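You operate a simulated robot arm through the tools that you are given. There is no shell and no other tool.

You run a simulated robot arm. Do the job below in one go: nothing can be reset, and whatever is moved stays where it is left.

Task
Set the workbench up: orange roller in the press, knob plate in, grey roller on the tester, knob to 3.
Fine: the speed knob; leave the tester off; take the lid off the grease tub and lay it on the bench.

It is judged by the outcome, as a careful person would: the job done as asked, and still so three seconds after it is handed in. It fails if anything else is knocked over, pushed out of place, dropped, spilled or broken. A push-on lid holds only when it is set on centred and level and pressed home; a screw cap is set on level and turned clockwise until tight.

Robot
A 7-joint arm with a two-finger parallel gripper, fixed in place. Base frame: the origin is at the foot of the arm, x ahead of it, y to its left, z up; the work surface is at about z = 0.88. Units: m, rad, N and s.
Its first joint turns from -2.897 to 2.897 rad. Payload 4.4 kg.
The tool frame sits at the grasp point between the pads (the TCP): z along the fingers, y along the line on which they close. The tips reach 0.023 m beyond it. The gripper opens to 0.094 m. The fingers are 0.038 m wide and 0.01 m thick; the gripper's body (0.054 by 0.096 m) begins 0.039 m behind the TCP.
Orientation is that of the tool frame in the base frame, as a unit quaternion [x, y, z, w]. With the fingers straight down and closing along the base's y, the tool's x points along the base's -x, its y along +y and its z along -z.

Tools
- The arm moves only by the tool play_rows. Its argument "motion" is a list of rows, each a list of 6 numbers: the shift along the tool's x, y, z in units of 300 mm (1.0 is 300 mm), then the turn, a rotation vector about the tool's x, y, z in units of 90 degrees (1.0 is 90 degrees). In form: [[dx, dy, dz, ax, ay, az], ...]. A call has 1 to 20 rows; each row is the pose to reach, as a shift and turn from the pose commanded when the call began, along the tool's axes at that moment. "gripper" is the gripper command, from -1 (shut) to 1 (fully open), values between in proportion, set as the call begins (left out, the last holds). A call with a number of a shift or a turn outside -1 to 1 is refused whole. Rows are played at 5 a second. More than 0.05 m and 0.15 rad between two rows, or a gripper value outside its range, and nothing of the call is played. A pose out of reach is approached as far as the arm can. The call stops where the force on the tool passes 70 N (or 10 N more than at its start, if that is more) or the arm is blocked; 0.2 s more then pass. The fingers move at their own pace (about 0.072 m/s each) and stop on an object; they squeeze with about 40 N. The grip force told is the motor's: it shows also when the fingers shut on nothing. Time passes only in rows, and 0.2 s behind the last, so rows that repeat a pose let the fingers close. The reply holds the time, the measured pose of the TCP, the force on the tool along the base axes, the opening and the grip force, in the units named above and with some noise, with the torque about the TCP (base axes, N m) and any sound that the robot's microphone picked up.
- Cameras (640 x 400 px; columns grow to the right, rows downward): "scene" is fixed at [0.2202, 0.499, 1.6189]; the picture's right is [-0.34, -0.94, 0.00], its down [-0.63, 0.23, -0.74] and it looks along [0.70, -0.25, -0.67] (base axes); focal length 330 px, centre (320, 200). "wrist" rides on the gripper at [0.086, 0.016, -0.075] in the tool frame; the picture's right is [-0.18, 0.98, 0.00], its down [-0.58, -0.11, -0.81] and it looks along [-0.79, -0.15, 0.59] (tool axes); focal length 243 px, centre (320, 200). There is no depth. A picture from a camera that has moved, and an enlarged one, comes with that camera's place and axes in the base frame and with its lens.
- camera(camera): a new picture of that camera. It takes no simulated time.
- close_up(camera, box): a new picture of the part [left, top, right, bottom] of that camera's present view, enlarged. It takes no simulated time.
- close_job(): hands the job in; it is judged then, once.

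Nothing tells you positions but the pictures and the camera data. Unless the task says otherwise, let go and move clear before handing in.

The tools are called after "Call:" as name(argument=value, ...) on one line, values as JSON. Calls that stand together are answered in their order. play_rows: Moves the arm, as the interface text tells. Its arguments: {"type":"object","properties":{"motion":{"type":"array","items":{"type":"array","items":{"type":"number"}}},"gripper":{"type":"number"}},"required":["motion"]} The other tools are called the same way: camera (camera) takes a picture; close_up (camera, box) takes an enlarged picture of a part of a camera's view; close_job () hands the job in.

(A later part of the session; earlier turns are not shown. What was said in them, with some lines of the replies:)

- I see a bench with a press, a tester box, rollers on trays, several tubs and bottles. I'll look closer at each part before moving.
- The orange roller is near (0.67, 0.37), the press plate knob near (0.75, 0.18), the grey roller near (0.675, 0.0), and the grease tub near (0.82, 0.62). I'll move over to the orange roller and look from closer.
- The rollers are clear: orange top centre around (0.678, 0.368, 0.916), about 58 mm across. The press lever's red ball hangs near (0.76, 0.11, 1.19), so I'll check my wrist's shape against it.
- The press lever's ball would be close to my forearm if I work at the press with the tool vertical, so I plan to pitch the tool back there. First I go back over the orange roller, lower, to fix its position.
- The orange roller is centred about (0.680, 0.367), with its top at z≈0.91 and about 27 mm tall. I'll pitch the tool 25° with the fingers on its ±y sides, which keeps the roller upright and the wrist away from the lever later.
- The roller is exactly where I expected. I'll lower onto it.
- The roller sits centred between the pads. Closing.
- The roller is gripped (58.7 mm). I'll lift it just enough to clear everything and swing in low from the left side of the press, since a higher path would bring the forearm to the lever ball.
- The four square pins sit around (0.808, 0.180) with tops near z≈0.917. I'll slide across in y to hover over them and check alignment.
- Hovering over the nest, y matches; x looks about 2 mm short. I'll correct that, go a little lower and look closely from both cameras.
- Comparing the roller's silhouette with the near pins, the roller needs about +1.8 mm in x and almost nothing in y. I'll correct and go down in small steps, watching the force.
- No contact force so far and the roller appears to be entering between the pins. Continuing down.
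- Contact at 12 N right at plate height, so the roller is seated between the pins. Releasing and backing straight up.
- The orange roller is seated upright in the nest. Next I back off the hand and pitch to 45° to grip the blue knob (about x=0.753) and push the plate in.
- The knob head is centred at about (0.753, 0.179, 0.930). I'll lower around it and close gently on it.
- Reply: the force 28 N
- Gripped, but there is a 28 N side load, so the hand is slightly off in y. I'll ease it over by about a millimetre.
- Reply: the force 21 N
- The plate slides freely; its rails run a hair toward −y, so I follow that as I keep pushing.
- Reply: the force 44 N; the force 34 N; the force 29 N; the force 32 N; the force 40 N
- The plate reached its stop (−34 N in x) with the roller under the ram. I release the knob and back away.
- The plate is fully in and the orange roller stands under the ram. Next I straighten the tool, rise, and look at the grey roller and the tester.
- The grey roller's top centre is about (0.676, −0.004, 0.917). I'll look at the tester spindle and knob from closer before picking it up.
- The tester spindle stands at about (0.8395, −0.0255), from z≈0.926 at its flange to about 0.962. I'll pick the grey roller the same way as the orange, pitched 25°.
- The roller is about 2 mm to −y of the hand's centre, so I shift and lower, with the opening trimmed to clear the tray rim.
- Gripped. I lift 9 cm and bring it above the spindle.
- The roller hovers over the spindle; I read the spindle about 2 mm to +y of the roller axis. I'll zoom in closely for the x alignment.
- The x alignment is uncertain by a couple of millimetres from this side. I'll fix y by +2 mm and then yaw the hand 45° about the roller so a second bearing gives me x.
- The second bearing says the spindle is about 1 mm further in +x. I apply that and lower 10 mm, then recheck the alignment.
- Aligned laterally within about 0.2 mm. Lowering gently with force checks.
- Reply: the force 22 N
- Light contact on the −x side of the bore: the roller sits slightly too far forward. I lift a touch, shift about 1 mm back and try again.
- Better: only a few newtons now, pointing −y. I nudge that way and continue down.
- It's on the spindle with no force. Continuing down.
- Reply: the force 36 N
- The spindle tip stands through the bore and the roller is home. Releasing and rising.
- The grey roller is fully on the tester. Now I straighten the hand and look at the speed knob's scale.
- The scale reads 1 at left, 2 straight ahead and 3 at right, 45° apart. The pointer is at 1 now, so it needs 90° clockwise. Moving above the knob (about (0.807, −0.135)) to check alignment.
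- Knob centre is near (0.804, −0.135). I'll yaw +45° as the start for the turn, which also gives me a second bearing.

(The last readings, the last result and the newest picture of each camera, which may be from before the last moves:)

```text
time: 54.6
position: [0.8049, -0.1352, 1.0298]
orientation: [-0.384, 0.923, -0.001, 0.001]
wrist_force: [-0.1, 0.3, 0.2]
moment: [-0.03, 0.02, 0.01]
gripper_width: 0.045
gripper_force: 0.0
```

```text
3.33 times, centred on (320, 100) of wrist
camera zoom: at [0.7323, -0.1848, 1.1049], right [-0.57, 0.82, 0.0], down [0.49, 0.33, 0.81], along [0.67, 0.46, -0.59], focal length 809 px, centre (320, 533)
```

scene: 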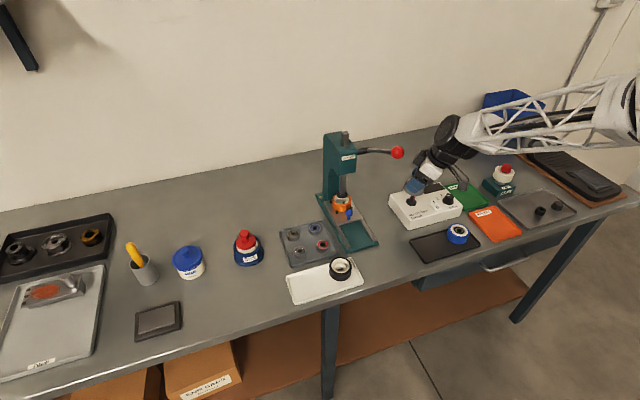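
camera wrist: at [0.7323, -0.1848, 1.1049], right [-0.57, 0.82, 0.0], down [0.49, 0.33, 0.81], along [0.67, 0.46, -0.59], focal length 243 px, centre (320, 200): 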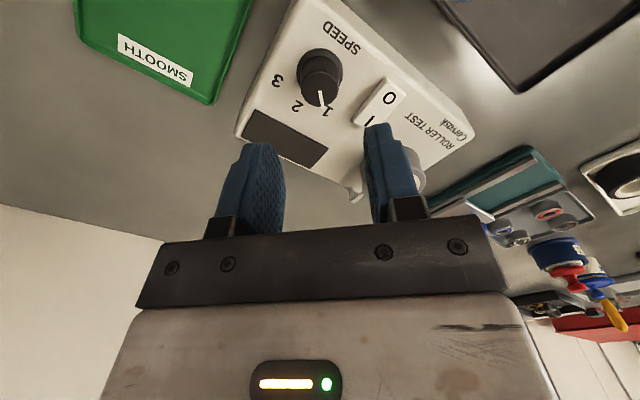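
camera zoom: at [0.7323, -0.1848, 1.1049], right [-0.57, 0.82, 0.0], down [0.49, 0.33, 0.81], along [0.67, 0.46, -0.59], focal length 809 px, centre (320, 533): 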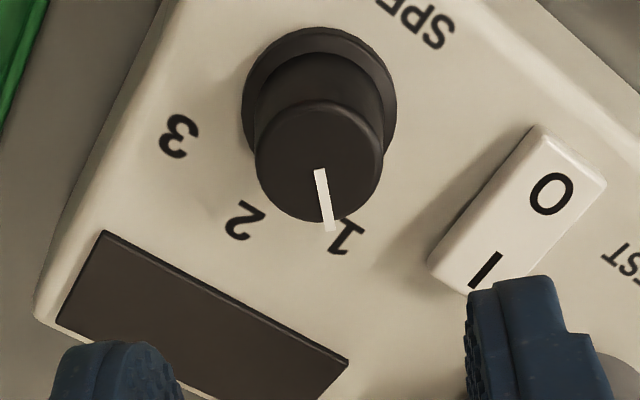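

The hand is centred on the knob within about 0.3 mm. Lowering over it.

Call:
play_rows(motion=[[0, 0, 0.08, 0, 0, 0], [0, 0, 0.15, 0, 0, 0], [0, 0, 0.2, 0, 0, 0], [0, 0, 0.232, 0, 0, 0], [0, 0, 0.232, 0, 0, 0]])

Call:
camera(camera="wrist")

Call:
close_up(camera="scene", box=[380, 130, 500, 230])

```text
time: 55.8
position: [0.8045, -0.1358, 0.9618]
orientation: [-0.383, 0.924, 0.0, 0.001]
wrist_force: [0.3, -0.4, 0.3]
moment: [0.01, 0.01, 0.0]
gripper_width: 0.0451
gripper_force: 0.0
```

```text
taken
camera wrist: at [0.7324, -0.185, 1.0351], right [-0.56, 0.83, 0.0], down [0.49, 0.33, 0.81], along [0.67, 0.46, -0.59], focal length 243 px, centre (320, 200)
```

wrist: 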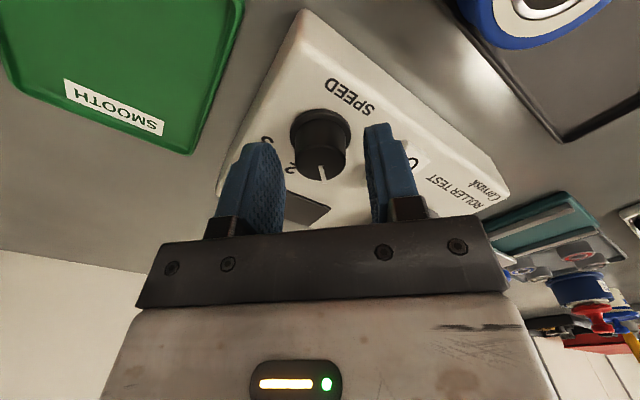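

```text
4.00 times, centred on (440, 180) of scene
camera zoom: at [0.2202, 0.499, 1.6189], right [-0.34, -0.94, 0.0], down [-0.63, 0.23, -0.74], along [0.7, -0.25, -0.67], focal length 1318 px, centre (-160, 280)
```

zoom: 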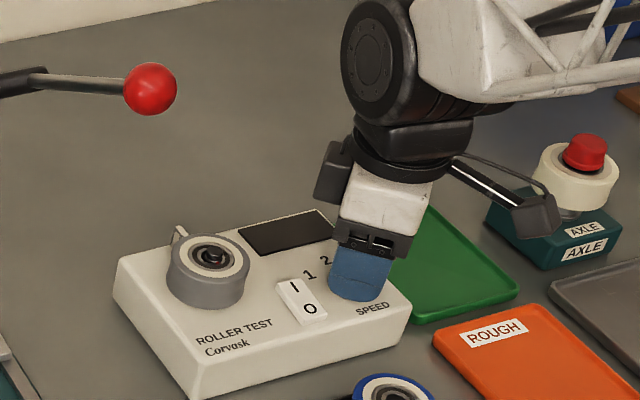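

Call:
play_rows(motion=[[0, 0, 0, 0, 0, 0], [0, 0, 0, 0, 0, 0], [0, 0, 0, 0, 0, 0]], gripper=-1)

Call:
camera(camera="wrist")

```text
time: 56.6
position: [0.8049, -0.1353, 0.9614]
orientation: [-0.383, 0.924, -0.001, 0.001]
wrist_force: [0.0, 1.4, -1.1]
moment: [0.09, 0.0, -0.01]
gripper_width: 0.0263
gripper_force: 45.3
```

```text
taken
camera wrist: at [0.7324, -0.185, 1.0352], right [-0.56, 0.83, 0.0], down [0.49, 0.33, 0.81], along [0.67, 0.46, -0.59], focal length 243 px, centre (320, 200)
```

wrist: 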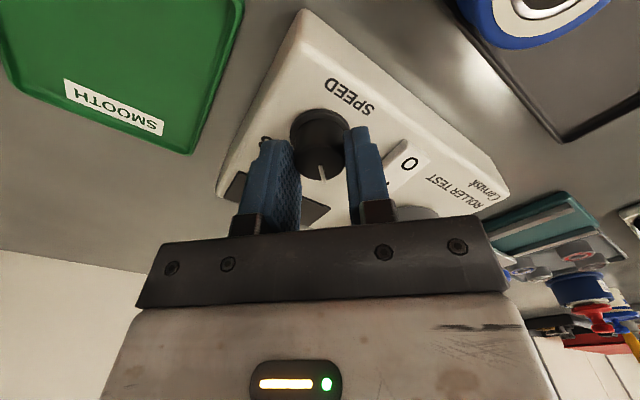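

Nice, no side load. I turn clockwise in two halves, checking in between.

Call:
play_rows(motion=[[0, 0, 0, 0, 0, 0.08], [0, 0, 0, 0, 0, 0.16], [0, 0, 0, 0, 0, 0.24], [0, 0, 0, 0, 0, 0.32], [0, 0, 0, 0, 0, 0.41], [0, 0, 0, 0, 0, 0.5], [0, 0, 0, 0, 0, 0.5]])

Call:
camera(camera="wrist")

```text
time: 58.2
position: [0.8045, -0.1346, 0.9607]
orientation: [0.001, 1.0, 0.0, 0.0]
wrist_force: [29.5, -4.5, -16.9]
moment: [-0.03, -0.7, 0.04]
gripper_width: 0.0263
gripper_force: 44.7
```

```text
taken
camera wrist: at [0.718, -0.1187, 1.0354], right [0.19, 0.98, 0.0], down [0.58, -0.11, 0.81], along [0.79, -0.15, -0.59], focal length 243 px, centre (320, 200)
```

wrist: 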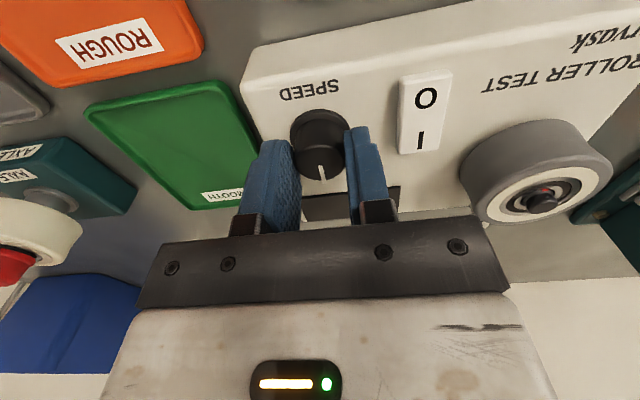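

The knob turns with the hand. There is a 30 N push in +x from slight off-centre, so I ease it before the second half.

Call:
play_rows(motion=[[-0.004, 0, 0, 0, 0, 0], [-0.004, 0, 0, 0, 0, 0]])

```text
time: 58.8
position: [0.8051, -0.1344, 0.9628]
orientation: [0.0, 1.0, 0.001, 0.0]
wrist_force: [-0.6, -4.7, -2.3]
moment: [-0.13, 0.19, 0.01]
gripper_width: 0.0265
gripper_force: 45.6
```

Call:
play_rows(motion=[[0, 0, 0, 0, 0, 0.08], [0, 0, 0, 0, 0, 0.16], [0, 0, 0, 0, 0, 0.25], [0, 0, 0, 0, 0, 0.25]])

```text
time: 59.8
position: [0.804, -0.1344, 0.9617]
orientation: [0.196, 0.981, 0.0, 0.0]
wrist_force: [-34.0, 16.0, 12.0]
moment: [0.35, 0.88, 0.02]
gripper_width: 0.0264
gripper_force: 45.1
```

Call:
play_rows(motion=[[0.0045, 0, 0, 0, 0, 0], [0.0045, 0, 0, 0, 0, 0]])

Call:
play_rows(motion=[[0, 0, 0, 0, 0, 0.08], [0, 0, 0, 0, 0, 0.16], [0, 0, 0, 0, 0, 0.25], [0, 0, 0, 0, 0, 0.25]])

Call:
camera(camera="wrist")

```text
time: 60.4
position: [0.8041, -0.1353, 0.9618]
orientation: [0.195, 0.981, 0.0, 0.002]
wrist_force: [5.0, 3.2, -0.8]
moment: [0.04, -0.19, -0.01]
gripper_width: 0.0264
gripper_force: 45.0
```

```text
time: 61.4
position: [0.8046, -0.1331, 0.9615]
orientation: [0.383, 0.924, 0.001, 0.0]
wrist_force: [37.9, 0.5, -9.6]
moment: [-0.06, -0.72, -0.03]
gripper_width: 0.0265
gripper_force: 45.0
```

```text
taken
camera wrist: at [0.7555, -0.0624, 1.0355], right [0.83, 0.56, 0.0], down [0.33, -0.49, 0.81], along [0.46, -0.67, -0.59], focal length 243 px, centre (320, 200)
```

wrist: 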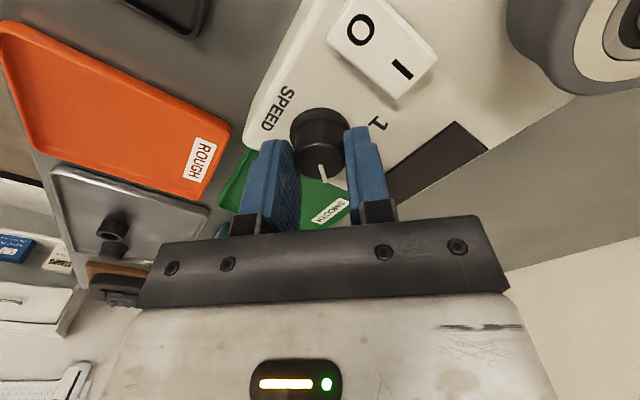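

Turned 90°. I relieve the side load, open, and rise to read the pointer.

Call:
play_rows(motion=[[-0.003, 0.003, 0, 0, 0, 0], [-0.003, 0.003, 0, 0, 0, 0]])

Call:
play_rows(motion=[[0, 0, 0, 0, 0, 0], [0, 0, 0, 0, 0, 0], [0, 0, 0, 0, 0, 0]], gripper=-0.1)

Call:
play_rows(motion=[[0, 0, -0.08, 0, 0, 0], [0, 0, -0.2, 0, 0, 0], [0, 0, -0.33, 0, 0, 0], [0, 0, -0.33, 0, 0, 0]])

Call:
camera(camera="wrist")

Call:
close_up(camera="wrist", box=[240, 40, 400, 160])

Call:
close_up(camera="scene", box=[380, 130, 500, 230])

```text
time: 62.0
position: [0.8047, -0.1352, 0.9614]
orientation: [0.383, 0.924, 0.001, 0.001]
wrist_force: [9.2, 12.5, 6.1]
moment: [0.41, -0.07, -0.04]
gripper_width: 0.0263
gripper_force: 44.5
```

```text
time: 62.8
position: [0.8049, -0.1348, 0.9604]
orientation: [0.383, 0.924, 0.001, 0.002]
wrist_force: [0.0, 0.1, 0.2]
moment: [0.03, -0.01, -0.01]
gripper_width: 0.0424
gripper_force: 0.2
```

```text
time: 63.8
position: [0.8034, -0.1359, 1.063]
orientation: [0.382, 0.924, 0.001, 0.001]
wrist_force: [-0.7, -0.7, -0.4]
moment: [-0.01, 0.06, -0.03]
gripper_width: 0.0424
gripper_force: 0.0
```

```text
taken
camera wrist: at [0.7534, -0.0633, 1.1355], right [0.83, 0.56, 0.0], down [0.33, -0.49, 0.81], along [0.46, -0.67, -0.59], focal length 243 px, centre (320, 200)
```

wrist: 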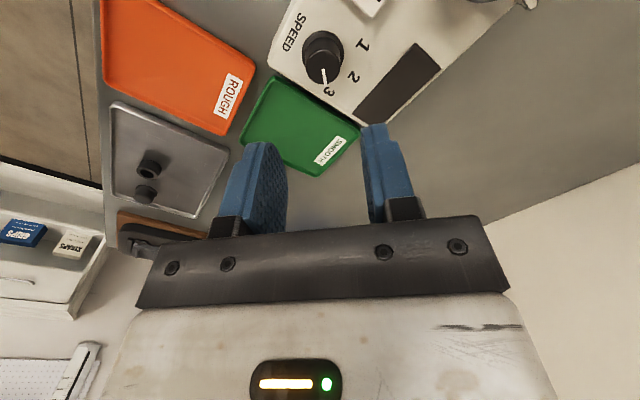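

```text
3.33 times, centred on (320, 100) of wrist
camera zoom: at [0.7534, -0.0633, 1.1355], right [0.83, 0.56, 0.0], down [0.33, -0.49, 0.81], along [0.46, -0.67, -0.59], focal length 809 px, centre (320, 533)
```

zoom: 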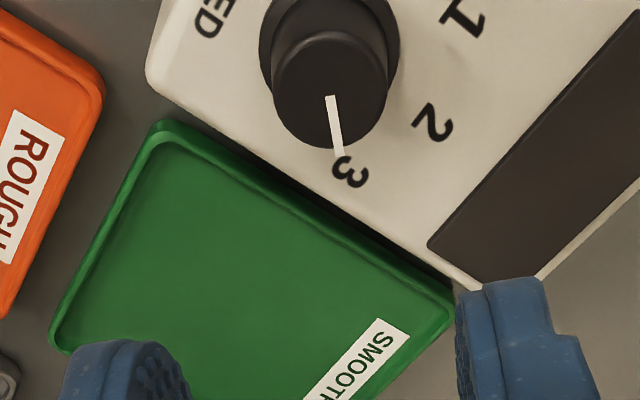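

```text
4.00 times, centred on (440, 180) of scene
camera zoom: at [0.2202, 0.499, 1.6189], right [-0.34, -0.94, 0.0], down [-0.63, 0.23, -0.74], along [0.7, -0.25, -0.67], focal length 1318 px, centre (-160, 280)
```

zoom: 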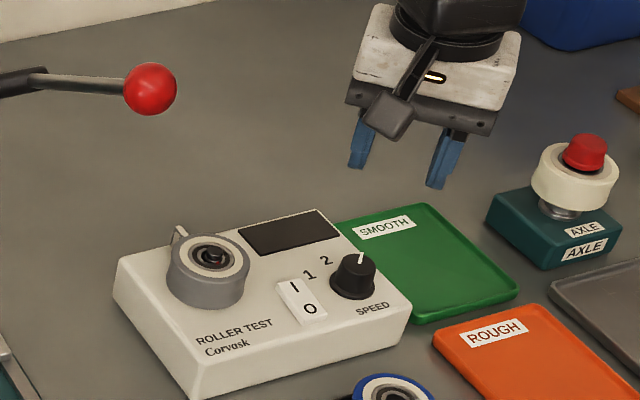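

The pointer is at 3 and the rocker still shows O side as before. The last job is the grease lid; I retreat from the tester, straighten, and swing left along the front of the bench.

Call:
play_rows(motion=[[0.1, -0.1, -0.02, 0, 0, -0.08], [0.2, -0.2, -0.04, 0, 0, -0.165], [0.3, -0.3, -0.06, 0, 0, -0.25], [0.4, -0.4, -0.08, 0, 0, -0.335], [0.5, -0.5, -0.1, 0, 0, -0.42], [0.589, -0.589, -0.12, 0, 0, -0.5], [0.589, -0.589, -0.12, 0, 0, -0.5]], gripper=0)

Call:
play_rows(motion=[[0, 0.15, 0, 0, 0, 0], [0, 0.3, 0, 0, 0, 0], [0, 0.45, 0, 0, 0, 0], [0, 0.6, 0, 0, 0, 0], [0, 0.75, 0, 0, 0, 0], [0, 0.9, 0, 0, 0, 0], [0, 1.0, 0, 0, 0, 0]])

Call:
play_rows(motion=[[0, 0.15, 0, 0, 0, 0], [-0.01, 0.3, 0, 0, 0, 0], [-0.02, 0.45, 0, 0, 0, 0], [-0.04, 0.6, 0, 0, 0, 0], [-0.06, 0.75, 0, 0, 0, 0], [-0.08, 0.9, 0, 0, 0, 0], [-0.1, 1.0, 0, 0, 0, 0], [-0.1, 1.0, 0, 0, 0, 0]])

Call:
camera(camera="wrist")

Call:
camera(camera="scene")

```text
time: 65.4
position: [0.5561, -0.1338, 1.0946]
orientation: [-0.001, 1.0, 0.0, 0.001]
wrist_force: [0.3, 0.6, 0.0]
moment: [-0.01, 0.01, 0.0]
gripper_width: 0.0468
gripper_force: 0.1
```

```text
time: 67.0
position: [0.556, 0.1653, 1.0977]
orientation: [0.0, 1.0, 0.0, 0.001]
wrist_force: [-0.2, 0.6, -1.1]
moment: [0.02, -0.02, 0.03]
gripper_width: 0.0471
gripper_force: 0.0
```

```text
time: 68.8
position: [0.5829, 0.4659, 1.0961]
orientation: [0.0, 1.0, 0.001, 0.001]
wrist_force: [-0.2, 1.2, 0.4]
moment: [-0.02, -0.01, 0.01]
gripper_width: 0.0469
gripper_force: 0.0
```

```text
taken
camera wrist: at [0.4966, 0.482, 1.1719], right [0.18, 0.98, 0.0], down [0.58, -0.11, 0.81], along [0.79, -0.15, -0.59], focal length 243 px, centre (320, 200)
```

wrist: 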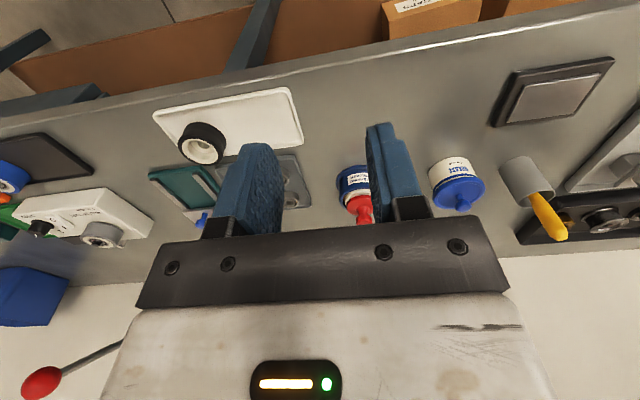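

```text
taken
```

scene: 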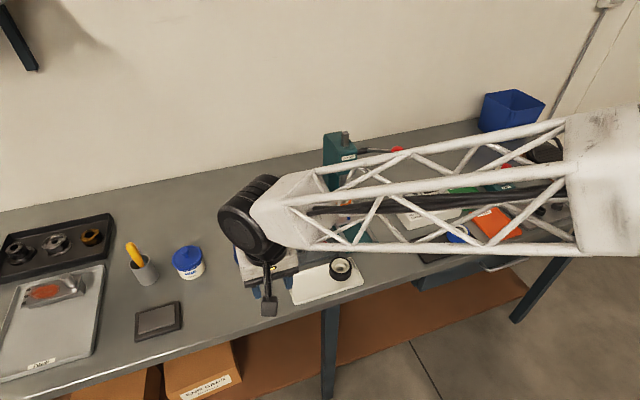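

Call:
close_up(camera="wrist", box=[400, 130, 560, 250])

Call:
close_up(camera="scene", box=[110, 220, 230, 320])

```text
3.33 times, centred on (480, 190) of wrist
camera zoom: at [0.4966, 0.482, 1.1719], right [0.18, 0.98, 0.0], down [0.58, -0.11, 0.81], along [0.79, -0.15, -0.59], focal length 809 px, centre (-213, 233)
```

zoom: 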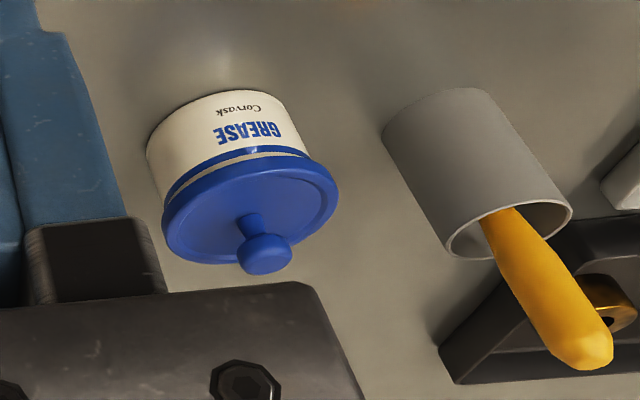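

```text
4.00 times, centred on (170, 270) of scene
camera zoom: at [0.2202, 0.499, 1.6189], right [-0.34, -0.94, 0.0], down [-0.63, 0.23, -0.74], along [0.7, -0.25, -0.67], focal length 1318 px, centre (920, -80)
```

zoom: 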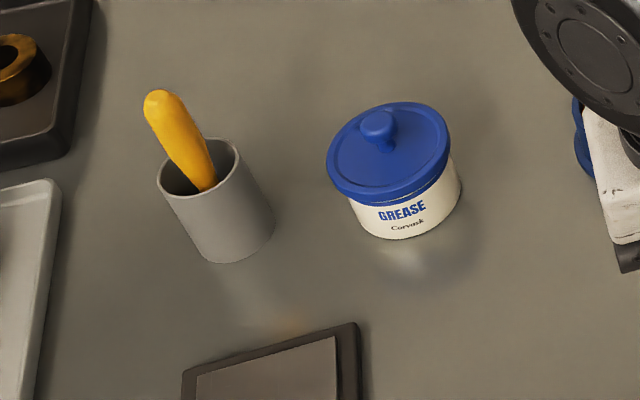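

The grease lid is at about (0.837, 0.642), with its knob head near z≈0.960. It is about 1.055 m out, so I'll yaw 37.5° toward it and pitch 45° to reach it.

Call:
play_rows(motion=[[0, 0, 0, 0, 0, -0.085], [0, 0, 0, 0, 0, -0.17], [0, 0, 0, 0, 0, -0.255], [0, 0, 0, 0, 0, -0.34], [0, 0, 0, 0, 0, -0.4167], [0, 0, 0, 0, 0, -0.4167]])

Call:
play_rows(motion=[[-0.13, -0.007, 0.036, 0, -0.071, 0], [-0.26, -0.014, 0.072, 0, -0.143, 0], [-0.39, -0.021, 0.108, 0, -0.214, 0], [-0.52, -0.028, 0.144, 0, -0.286, 0], [-0.65, -0.035, 0.18, 0, -0.357, 0], [-0.78, -0.042, 0.217, 0, -0.429, 0], [-0.912, -0.049, 0.253, 0, -0.5, 0], [-0.912, -0.049, 0.253, 0, -0.5, 0]])

Call:
camera(camera="wrist")

Call:
camera(camera="scene")

```text
time: 70.2
position: [0.5868, 0.4655, 1.096]
orientation: [-0.322, 0.947, 0.0, 0.001]
wrist_force: [-0.2, -0.2, -0.2]
moment: [-0.02, 0.0, 0.01]
gripper_width: 0.047
gripper_force: 0.1
```

```text
time: 72.0
position: [0.8112, 0.6182, 1.0209]
orientation: [-0.298, 0.874, 0.123, 0.363]
wrist_force: [0.4, 0.1, 0.9]
moment: [-0.02, 0.05, 0.01]
gripper_width: 0.0467
gripper_force: 0.0
```

```text
taken
camera wrist: at [0.7109, 0.5619, 1.0115], right [-0.5, 0.86, 0.13], down [-0.06, -0.18, 0.98], along [0.87, 0.48, 0.14], focal length 243 px, centre (320, 200)
```

wrist: 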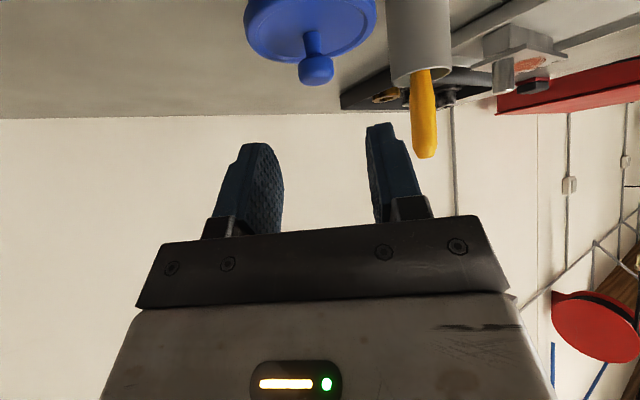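

```text
taken
```

scene: 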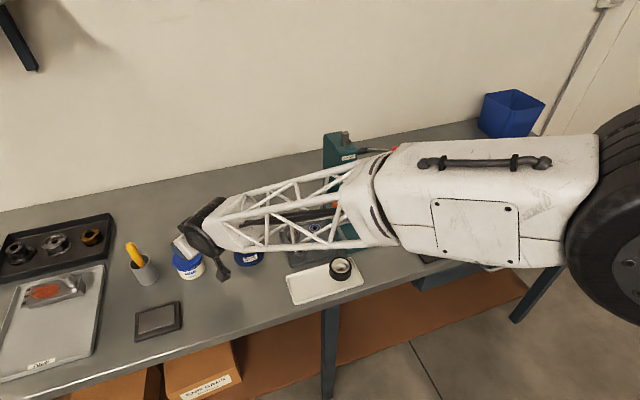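

The knob is almost on the hand's centre line (about 1.7 mm to tool +y). I'll move forward and down part-way, then recheck.

Call:
play_rows(motion=[[-0.03, 0.003, 0.045, 0, 0, 0], [-0.02, 0.0057, 0.08, 0, 0, 0], [0.012, 0.0057, 0.13, 0, 0, 0], [0.012, 0.0057, 0.13, 0, 0, 0]])

Call:
camera(camera="wrist")

Call:
close_up(camera="wrist", box=[240, 40, 400, 160])

Call:
close_up(camera="scene", box=[130, 190, 270, 300])

```text
time: 73.0
position: [0.8302, 0.6363, 0.9893]
orientation: [-0.297, 0.875, 0.123, 0.363]
wrist_force: [1.2, 0.3, 0.3]
moment: [0.01, 0.01, 0.02]
gripper_width: 0.0471
gripper_force: 0.1
```

```text
taken
camera wrist: at [0.7307, 0.58, 0.9798], right [-0.5, 0.86, 0.13], down [-0.06, -0.18, 0.98], along [0.87, 0.48, 0.14], focal length 243 px, centre (320, 200)
```

wrist: 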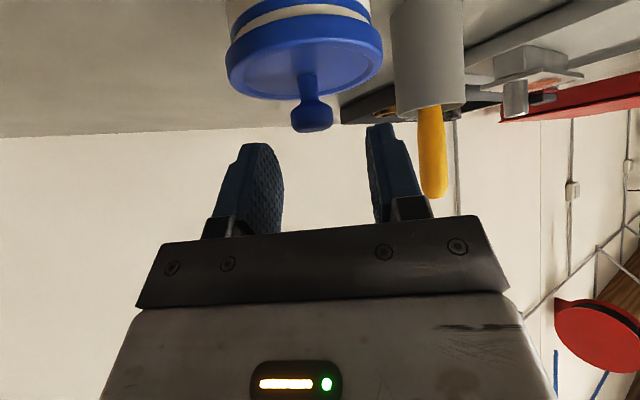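

```text
3.33 times, centred on (320, 100) of wrist
camera zoom: at [0.7307, 0.58, 0.9798], right [-0.5, 0.86, 0.13], down [-0.06, -0.18, 0.98], along [0.87, 0.48, 0.14], focal length 809 px, centre (320, 533)
```

zoom: 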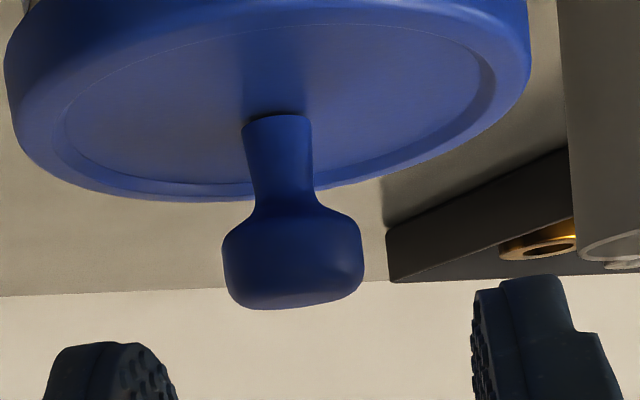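

```text
3.64 times, centred on (200, 245) of scene
camera zoom: at [0.2202, 0.499, 1.6189], right [-0.34, -0.94, 0.0], down [-0.63, 0.23, -0.74], along [0.7, -0.25, -0.67], focal length 1198 px, centre (756, 36)
```

zoom: 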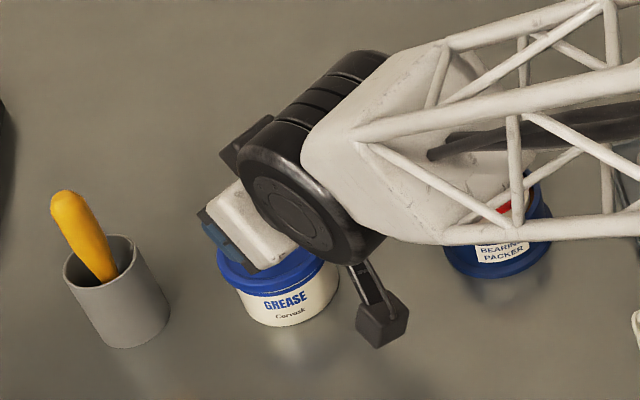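

The knob head is at (0.838, 0.641, 0.956) and the lid's top at about z=0.938. I'll come down to z≈0.973, which keeps the fingertips just above the lid.

Call:
play_rows(motion=[[0.01, -0.0033, 0.017, 0, 0, 0], [0.02, -0.0033, 0.031, 0, 0, 0], [0.0313, -0.0033, 0.0455, 0, 0, 0], [0.0313, -0.0033, 0.0455, 0, 0, 0]])

Call:
close_up(camera="wrist", box=[220, 60, 420, 210])

```text
time: 74.0
position: [0.8337, 0.6381, 0.9739]
orientation: [-0.297, 0.874, 0.123, 0.363]
wrist_force: [0.8, 0.0, -0.1]
moment: [-0.02, -0.04, -0.02]
gripper_width: 0.0471
gripper_force: 0.0
```

```text
2.67 times, centred on (320, 135) of wrist
camera zoom: at [0.7339, 0.5814, 0.9642], right [-0.5, 0.86, 0.13], down [-0.06, -0.18, 0.98], along [0.87, 0.48, 0.14], focal length 647 px, centre (320, 373)
```

zoom: 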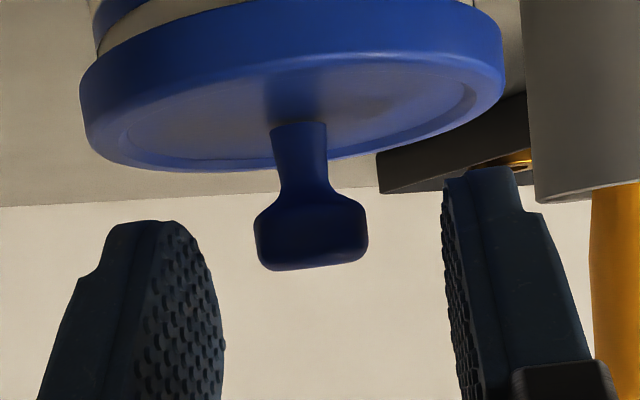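

Call:
play_rows(motion=[[0, 0, 0, 0, 0, 0], [0, 0, 0, 0, 0, 0], [0, 0, 0, 0, 0, 0]], gripper=-1)

Call:
close_up(camera="wrist", box=[220, 60, 420, 210])

```text
time: 74.8
position: [0.8336, 0.6378, 0.9729]
orientation: [-0.297, 0.875, 0.123, 0.364]
wrist_force: [2.4, -4.3, 3.9]
moment: [-0.06, -0.07, -0.08]
gripper_width: 0.0198
gripper_force: 39.8
```

```text
2.67 times, centred on (320, 135) of wrist
camera zoom: at [0.7341, 0.5813, 0.9645], right [-0.5, 0.86, 0.13], down [-0.06, -0.18, 0.98], along [0.87, 0.48, 0.14], focal length 647 px, centre (320, 373)
```

zoom: 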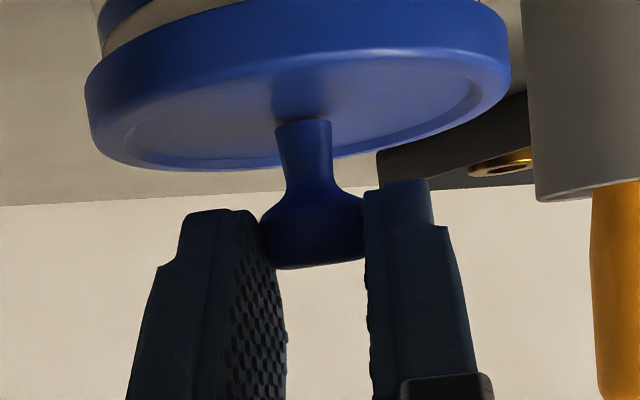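

Gripped. Lifting slowly and watching the pull.

Call:
play_rows(motion=[[-0.0047, 0, -0.0047, 0, 0, 0], [-0.0094, 0, -0.0094, 0, 0, 0], [-0.0094, 0, -0.0094, 0, 0, 0]])

Call:
close_up(camera="wrist", box=[200, 0, 440, 180])

Call:
close_up(camera="scene", box=[150, 220, 240, 290])

```text
time: 75.6
position: [0.8342, 0.6383, 0.9785]
orientation: [-0.298, 0.874, 0.123, 0.363]
wrist_force: [0.9, 0.2, -2.1]
moment: [-0.01, 0.02, -0.02]
gripper_width: 0.0195
gripper_force: 39.4
heard: snap
```

```text
2.22 times, centred on (320, 90) of wrist
camera zoom: at [0.7342, 0.5813, 0.969], right [-0.5, 0.86, 0.13], down [-0.06, -0.18, 0.98], along [0.87, 0.48, 0.14], focal length 539 px, centre (320, 444)
```

zoom: 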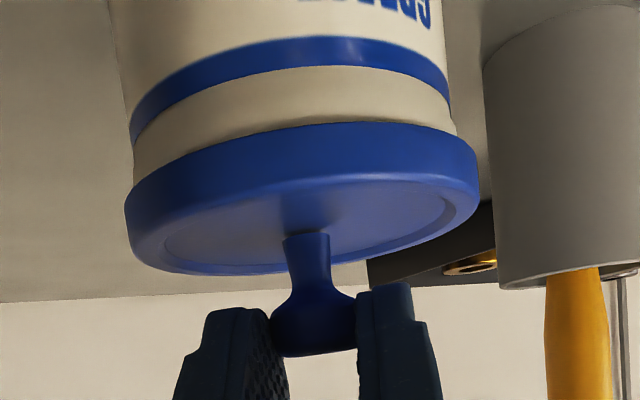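

```text
5.71 times, centred on (195, 255) of scene
camera zoom: at [0.2202, 0.499, 1.6189], right [-0.34, -0.94, 0.0], down [-0.63, 0.23, -0.74], along [0.7, -0.25, -0.67], focal length 1883 px, centre (1034, -114)
```

zoom: 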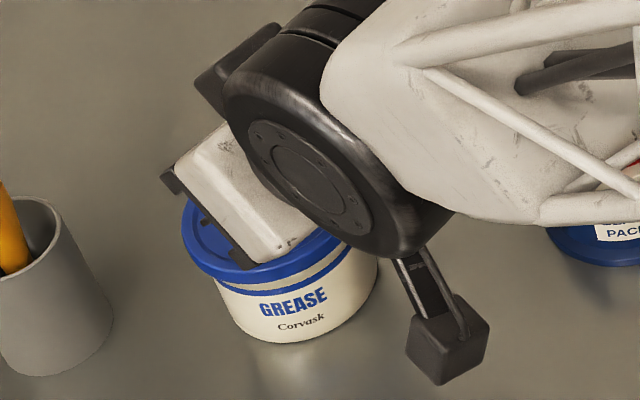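

It snapped off cleanly. I keep lifting straight up to clear the tub.

Call:
play_rows(motion=[[-0.024, 0, -0.024, 0, 0, 0], [-0.06, 0, -0.06, 0, 0, 0], [-0.106, 0, -0.106, 0, 0, 0], [-0.106, 0, -0.106, 0, 0, 0]])

Call:
camera(camera="wrist")

Call:
close_up(camera="scene", box=[110, 190, 270, 320])

```text
time: 76.6
position: [0.8334, 0.6383, 1.0224]
orientation: [-0.298, 0.874, 0.123, 0.364]
wrist_force: [-0.5, -0.4, 0.4]
moment: [-0.01, 0.03, 0.0]
gripper_width: 0.0196
gripper_force: 40.0
```

```text
taken
camera wrist: at [0.7342, 0.5815, 1.0131], right [-0.5, 0.86, 0.13], down [-0.06, -0.18, 0.98], along [0.87, 0.48, 0.14], focal length 243 px, centre (320, 200)
```

wrist: 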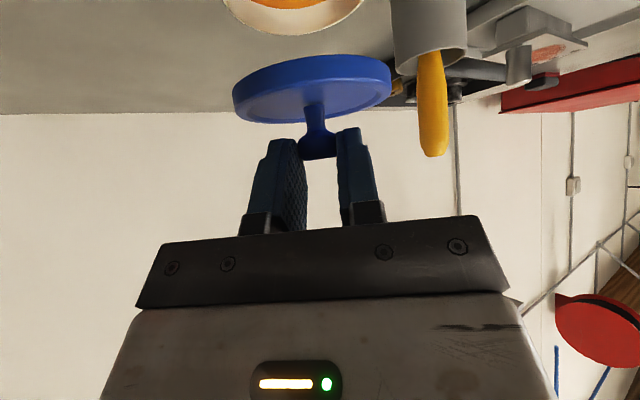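

```text
3.08 times, centred on (190, 255) of scene
camera zoom: at [0.2202, 0.499, 1.6189], right [-0.34, -0.94, 0.0], down [-0.63, 0.23, -0.74], along [0.7, -0.25, -0.67], focal length 1014 px, centre (720, 31)
```

zoom: 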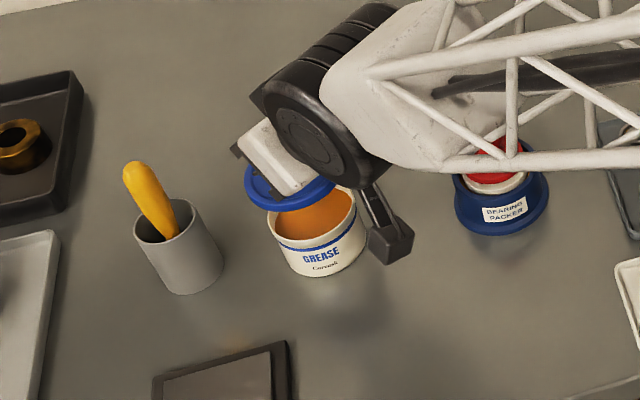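

The lid is off, with the tub undisturbed. I bring it back toward clear bench near (0.715, 0.55) and lower it.

Call:
play_rows(motion=[[0.08, 0, -0.08, 0, 0, 0], [0.17, 0, -0.17, 0, 0, 0], [0.27, 0, -0.27, 0, 0, 0], [0.3606, 0, -0.3606, 0, 0, 0], [0.3606, 0, -0.3606, 0, 0, 0]])

Call:
play_rows(motion=[[0.05, 0, 0.05, 0, 0, 0], [0.1, 0, 0.1, 0, 0, 0], [0.15, 0, 0.15, 0, 0, 0], [0.177, 0, 0.177, 0, 0, 0], [0.177, 0, 0.177, 0, 0, 0]])

Call:
camera(camera="wrist")

Call:
close_up(camera="scene", box=[150, 220, 310, 350])

```text
time: 77.8
position: [0.7109, 0.5441, 1.0222]
orientation: [-0.296, 0.875, 0.123, 0.363]
wrist_force: [0.2, 0.9, -0.1]
moment: [-0.02, 0.0, 0.01]
gripper_width: 0.0194
gripper_force: 40.1
```

```text
time: 79.0
position: [0.7113, 0.5429, 0.9482]
orientation: [-0.298, 0.875, 0.123, 0.363]
wrist_force: [-0.3, -0.4, -1.0]
moment: [0.01, -0.03, 0.0]
gripper_width: 0.0194
gripper_force: 40.3
```

```text
taken
camera wrist: at [0.6121, 0.4868, 0.938], right [-0.5, 0.86, 0.13], down [-0.06, -0.18, 0.98], along [0.87, 0.48, 0.14], focal length 243 px, centre (320, 200)
```

wrist: 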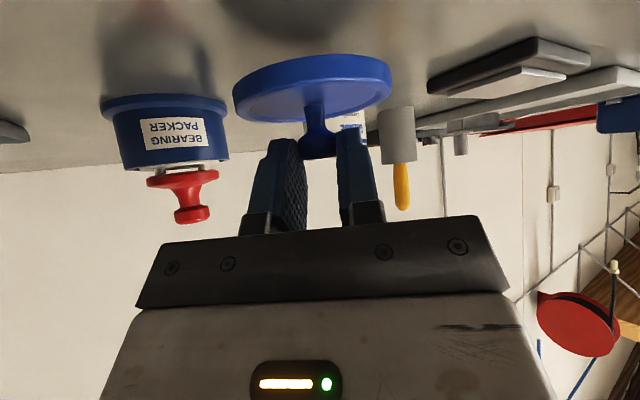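

```text
3.08 times, centred on (230, 285) of scene
camera zoom: at [0.2202, 0.499, 1.6189], right [-0.34, -0.94, 0.0], down [-0.63, 0.23, -0.74], along [0.7, -0.25, -0.67], focal length 1014 px, centre (597, -62)
```

zoom: 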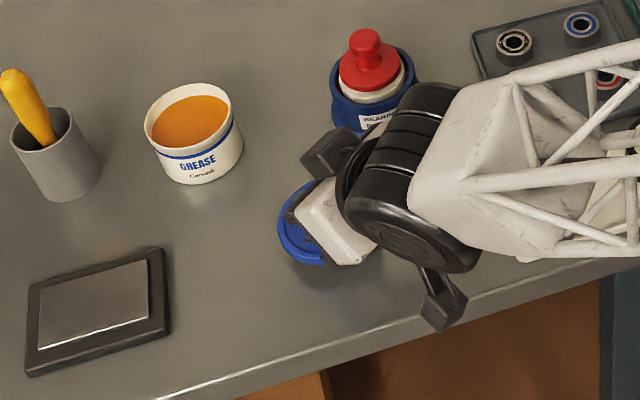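

Call:
play_rows(motion=[[0.012, 0, 0.012, 0, 0, 0], [0.024, 0, 0.024, 0, 0, 0], [0.031, 0, 0.031, 0, 0, 0], [0.031, 0, 0.031, 0, 0, 0]])

Call:
play_rows(motion=[[0.0047, 0, 0.0047, 0, 0, 0], [0.0094, 0, 0.0094, 0, 0, 0], [0.0094, 0, 0.0094, 0, 0, 0]])

Call:
close_up(camera="wrist", box=[200, 0, 440, 180])

```text
time: 80.0
position: [0.7114, 0.5438, 0.933]
orientation: [-0.297, 0.874, 0.123, 0.363]
wrist_force: [-0.8, 0.0, -0.3]
moment: [0.0, 0.04, 0.0]
gripper_width: 0.019
gripper_force: 40.0
```

```text
time: 80.8
position: [0.7125, 0.5461, 0.9315]
orientation: [-0.298, 0.874, 0.123, 0.363]
wrist_force: [-0.1, 0.0, 0.2]
moment: [0.01, 0.0, 0.0]
gripper_width: 0.019
gripper_force: 39.7
```

```text
2.22 times, centred on (320, 90) of wrist
camera zoom: at [0.612, 0.4882, 0.9217], right [-0.5, 0.86, 0.13], down [-0.06, -0.18, 0.98], along [0.87, 0.48, 0.14], focal length 539 px, centre (320, 444)
```

zoom: 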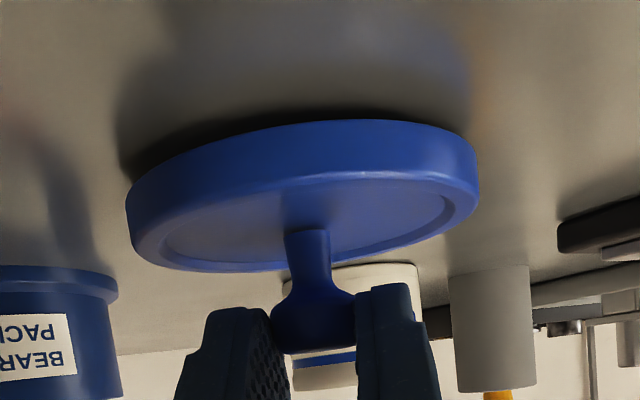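

Call:
play_rows(motion=[[0.0047, 0, 0.0047, 0, 0, 0], [0.0094, 0, 0.0094, 0, 0, 0], [0.0094, 0, 0.0094, 0, 0, 0]])

Call:
play_rows(motion=[[0.0036, 0, 0.0036, 0, 0, 0], [0.0071, 0, 0.0071, 0, 0, 0], [0.0071, 0, 0.0071, 0, 0, 0]])

Call:
close_up(camera="wrist", box=[200, 0, 440, 180])

```text
time: 81.6
position: [0.7116, 0.5439, 0.9262]
orientation: [-0.297, 0.874, 0.123, 0.363]
wrist_force: [-0.9, 0.0, 0.6]
moment: [0.0, -0.03, 0.01]
gripper_width: 0.0187
gripper_force: 40.1
```

```text
time: 82.4
position: [0.7129, 0.5456, 0.9264]
orientation: [-0.297, 0.874, 0.123, 0.365]
wrist_force: [-8.5, -2.8, 32.7]
moment: [0.17, -0.1, 0.05]
gripper_width: 0.0187
gripper_force: 39.4
```

```text
2.22 times, centred on (320, 90) of wrist
camera zoom: at [0.613, 0.4884, 0.9172], right [-0.5, 0.86, 0.13], down [-0.06, -0.19, 0.98], along [0.87, 0.48, 0.15], focal length 539 px, centre (320, 444)
```

zoom: 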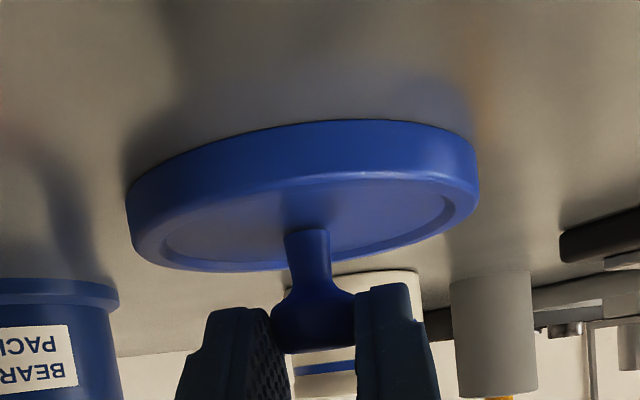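

The lid rests on the bench. I relieve the pressure, open, and move up and back.

Call:
play_rows(motion=[[-0.003, 0, -0.003, 0, 0, 0], [-0.003, 0, -0.003, 0, 0, 0]])

Call:
play_rows(motion=[[0, 0, 0, 0, 0, 0], [0, 0, 0, 0, 0, 0], [0, 0, 0, 0, 0, 0]], gripper=0.1)

Call:
play_rows(motion=[[-0.04, 0, -0.04, 0, 0, 0], [-0.1, 0, -0.1, 0, 0, 0], [-0.18, 0, -0.18, 0, 0, 0], [-0.26, 0, -0.26, 0, 0, 0], [-0.26, 0, -0.26, 0, 0, 0]])

Call:
play_rows(motion=[[0.06, -0.02, -0.12, 0, 0.08, 0], [0.1, -0.04, -0.22, 0, 0.16, 0], [0.13, -0.07, -0.33, 0, 0.24, 0], [0.16, -0.1, -0.44, 0, 0.32, 0], [0.18, -0.13, -0.54, 0, 0.4, 0], [0.2, -0.16, -0.64, 0, 0.5, 0], [0.2, -0.16, -0.64, 0, 0.5, 0]])

Call:
camera(camera="scene")

Call:
camera(camera="wrist")

```text
time: 83.0
position: [0.7127, 0.5443, 0.9271]
orientation: [-0.297, 0.874, 0.123, 0.364]
wrist_force: [-6.3, -0.1, 35.6]
moment: [0.31, -0.29, 0.05]
gripper_width: 0.0188
gripper_force: 39.7
```

```text
time: 83.8
position: [0.7129, 0.5438, 0.9248]
orientation: [-0.297, 0.875, 0.122, 0.362]
wrist_force: [-0.2, 0.1, -0.8]
moment: [-0.01, 0.0, -0.03]
gripper_width: 0.0516
gripper_force: 0.1
```

```text
time: 85.0
position: [0.7105, 0.5451, 1.0357]
orientation: [-0.297, 0.875, 0.122, 0.363]
wrist_force: [-0.5, 1.1, 0.0]
moment: [0.01, 0.0, 0.03]
gripper_width: 0.0517
gripper_force: 0.1
```

```text
refused: row 6 steps farther than a row can; nothing moved
```

```text
taken
```

scene: 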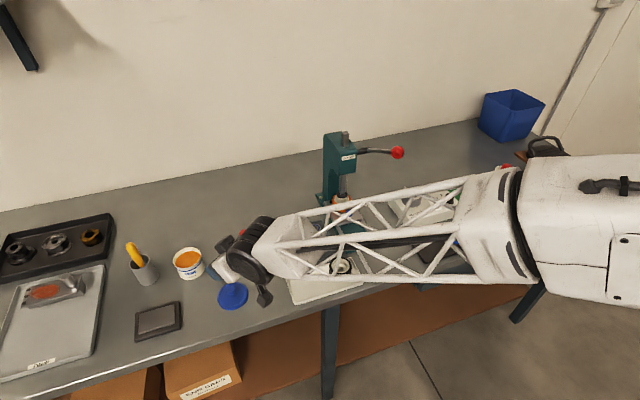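

```text
taken
camera wrist: at [0.6103, 0.4892, 1.0266], right [-0.5, 0.86, 0.13], down [-0.06, -0.18, 0.98], along [0.87, 0.48, 0.14], focal length 243 px, centre (320, 200)
```

wrist: 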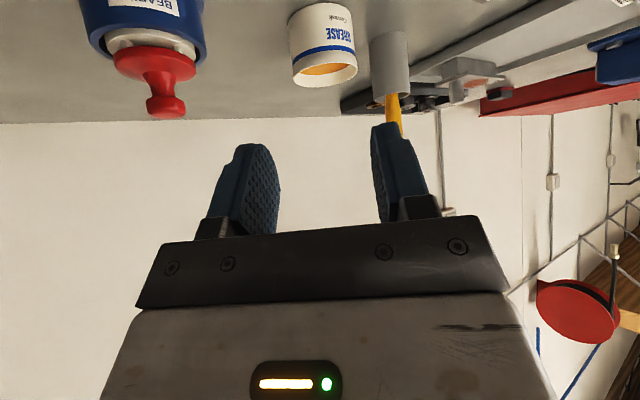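

The lid lies flat on the bench. I straighten up and rise away so I can check everything.

Call:
play_rows(motion=[[0.0, -0.02, -0.12, 0, 0.08, 0], [0.0, -0.04, -0.22, 0, 0.16, 0], [0.02, -0.06, -0.33, 0, 0.24, 0], [0.04, -0.08, -0.44, 0, 0.32, 0], [0.06, -0.1, -0.54, 0, 0.4, 0], [0.08, -0.12, -0.64, 0, 0.47, 0], [0.09, -0.14, -0.7, 0, 0.5, 0], [0.09, -0.14, -0.7, 0, 0.5, 0]])

Call:
camera(camera="scene")

Call:
camera(camera="wrist")

```text
time: 86.8
position: [0.6046, 0.409, 1.1646]
orientation: [-0.322, 0.947, -0.001, 0.0]
wrist_force: [-0.3, -0.1, 0.2]
moment: [-0.03, 0.02, 0.06]
gripper_width: 0.0516
gripper_force: 0.1
```

```text
taken
```

scene: 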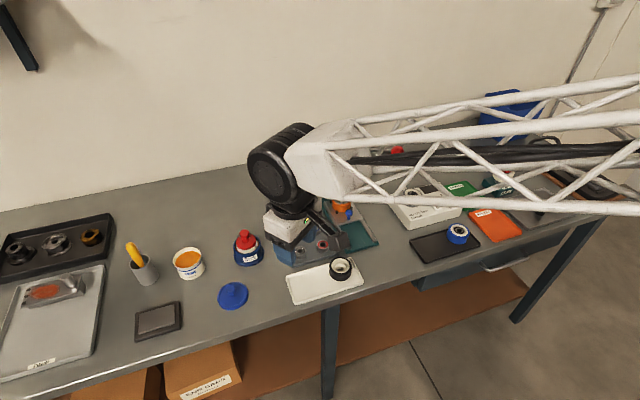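

```text
taken
camera wrist: at [0.5258, 0.3691, 1.2373], right [-0.45, 0.89, 0.0], down [0.53, 0.27, 0.81], along [0.72, 0.36, -0.59], focal length 243 px, centre (320, 200)
```

wrist: 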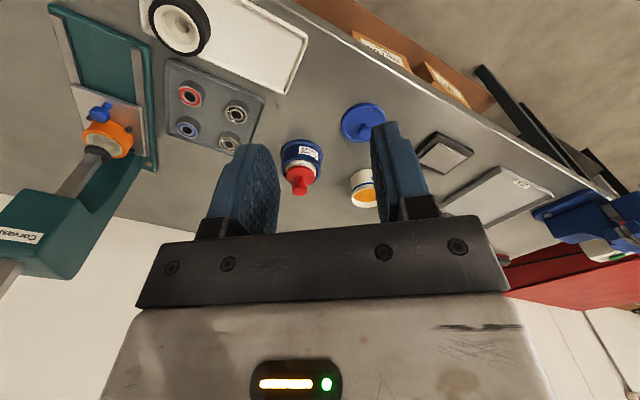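

Call:
play_rows(motion=[[0.1, 0.08, -0.06, 0, 0, 0], [0.2, 0.16, -0.12, 0, 0, 0], [0.3, 0.24, -0.18, 0, 0, 0], [0.4, 0.32, -0.24, 0, 0, 0], [0.5, 0.4, -0.3, 0, 0, 0], [0.5, 0.4, -0.3, 0, 0, 0]])

Call:
camera(camera="scene")

Call:
close_up(camera="scene", box=[310, 120, 480, 260])

Call:
close_up(camera="scene", box=[110, 210, 280, 350])

```text
time: 88.2
position: [0.4102, 0.4132, 1.2549]
orientation: [-0.321, 0.947, 0.0, 0.001]
wrist_force: [-0.1, 0.5, 0.1]
moment: [-0.01, -0.03, 0.01]
gripper_width: 0.0515
gripper_force: 0.0
```

```text
taken
```

scene: 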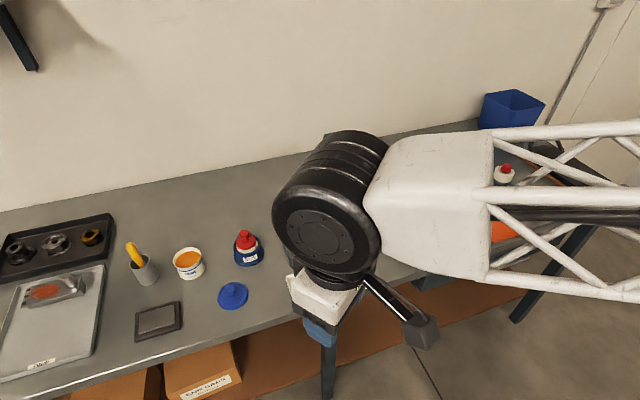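

```text
2.86 times, centred on (395, 190) of scene
camera zoom: at [0.2202, 0.499, 1.6189], right [-0.34, -0.94, 0.0], down [-0.63, 0.23, -0.74], along [0.7, -0.25, -0.67], focal length 941 px, centre (106, 229)
```

zoom: 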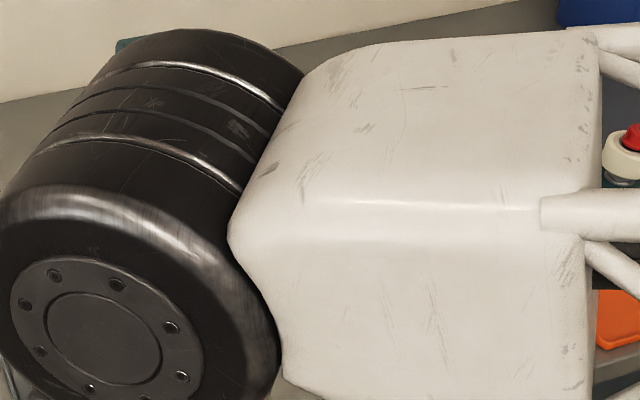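

```text
2.86 times, centred on (195, 280) of scene
camera zoom: at [0.2202, 0.499, 1.6189], right [-0.34, -0.94, 0.0], down [-0.63, 0.23, -0.74], along [0.7, -0.25, -0.67], focal length 941 px, centre (677, -29)
```

zoom: 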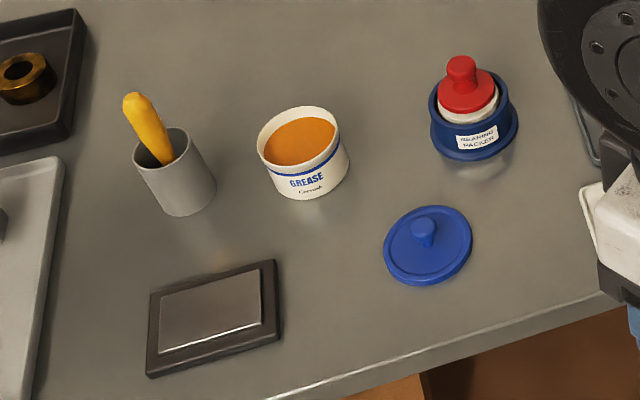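

The lid and tub look right. I'll move the arm aside to confirm the press and tester once more.

Call:
play_rows(motion=[[0.087, -0.113, 0, 0, 0, 0.06], [0.174, -0.227, 0, 0, 0, 0.12], [0.261, -0.34, 0, 0, 0, 0.18], [0.348, -0.453, 0, 0, 0, 0.24], [0.435, -0.567, 0, 0, 0, 0.3], [0.522, -0.68, 0, 0, 0, 0.36], [0.609, -0.793, 0, 0, 0, 0.4167], [0.609, -0.793, 0, 0, 0, 0.4167]])

Call:
camera(camera="scene")

Call:
camera(camera="wrist")

Call:
close_up(camera="scene", box=[310, 120, 480, 260])

```text
time: 90.0
position: [0.4113, 0.1113, 1.2541]
orientation: [0.001, 1.0, 0.001, 0.001]
wrist_force: [0.4, -0.3, -0.2]
moment: [0.0, -0.03, -0.05]
gripper_width: 0.0517
gripper_force: 0.1
```

```text
taken
```

scene: 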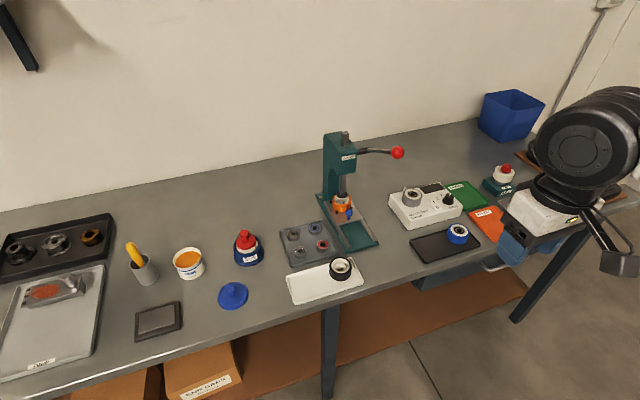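

```text
taken
camera wrist: at [0.3252, 0.1277, 1.3289], right [0.18, 0.98, 0.0], down [0.58, -0.11, 0.81], along [0.79, -0.15, -0.59], focal length 243 px, centre (320, 200)
```

wrist: 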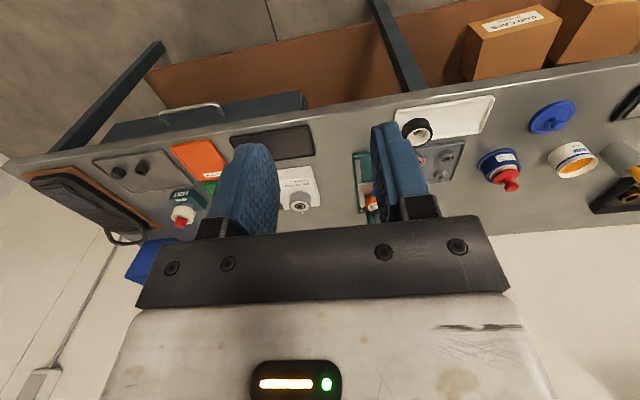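

```text
2.86 times, centred on (395, 190) of scene
camera zoom: at [0.2202, 0.499, 1.6189], right [-0.34, -0.94, 0.0], down [-0.63, 0.23, -0.74], along [0.7, -0.25, -0.67], focal length 941 px, centre (106, 229)
```

zoom: 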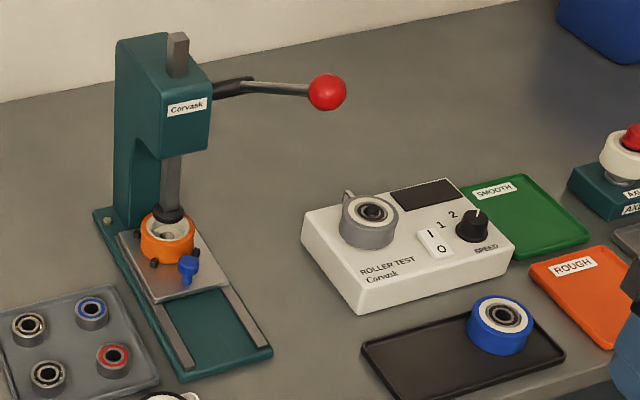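

Everything is in place: the orange roller is in the press with the plate pushed in, and the grey roller is home on the tester. The knob is at 3 and the tester is untouched with its display dark. The grease lid lies on the bench, and the arm is clear, so I'm handing in.

Call:
close_job()

```text
The job is handed in.
```

The workbench is set up as you asked and the job is handed in. In the last pictures nothing else looked moved or knocked over.

- **Press:** the orange roller sits upright between the four pins. The plate is pushed in to its stop by the blue knob, so the roller is under the ram.
- **Tester:** the grey roller is fully down on the spindle, with the spindle tip showing through the bore.
- **Speed knob:** it was at 1. I turned it 90° clockwise, and the pointer now lines up with 3 to within a few degrees.
- **Tester power:** I never touched the switch, and the display is dark.
- **Grease tub:** the lid snapped off cleanly and lies knob up on clear bench in front of the tub. The tub may have shifted about a millimetre when I gripped the lid.
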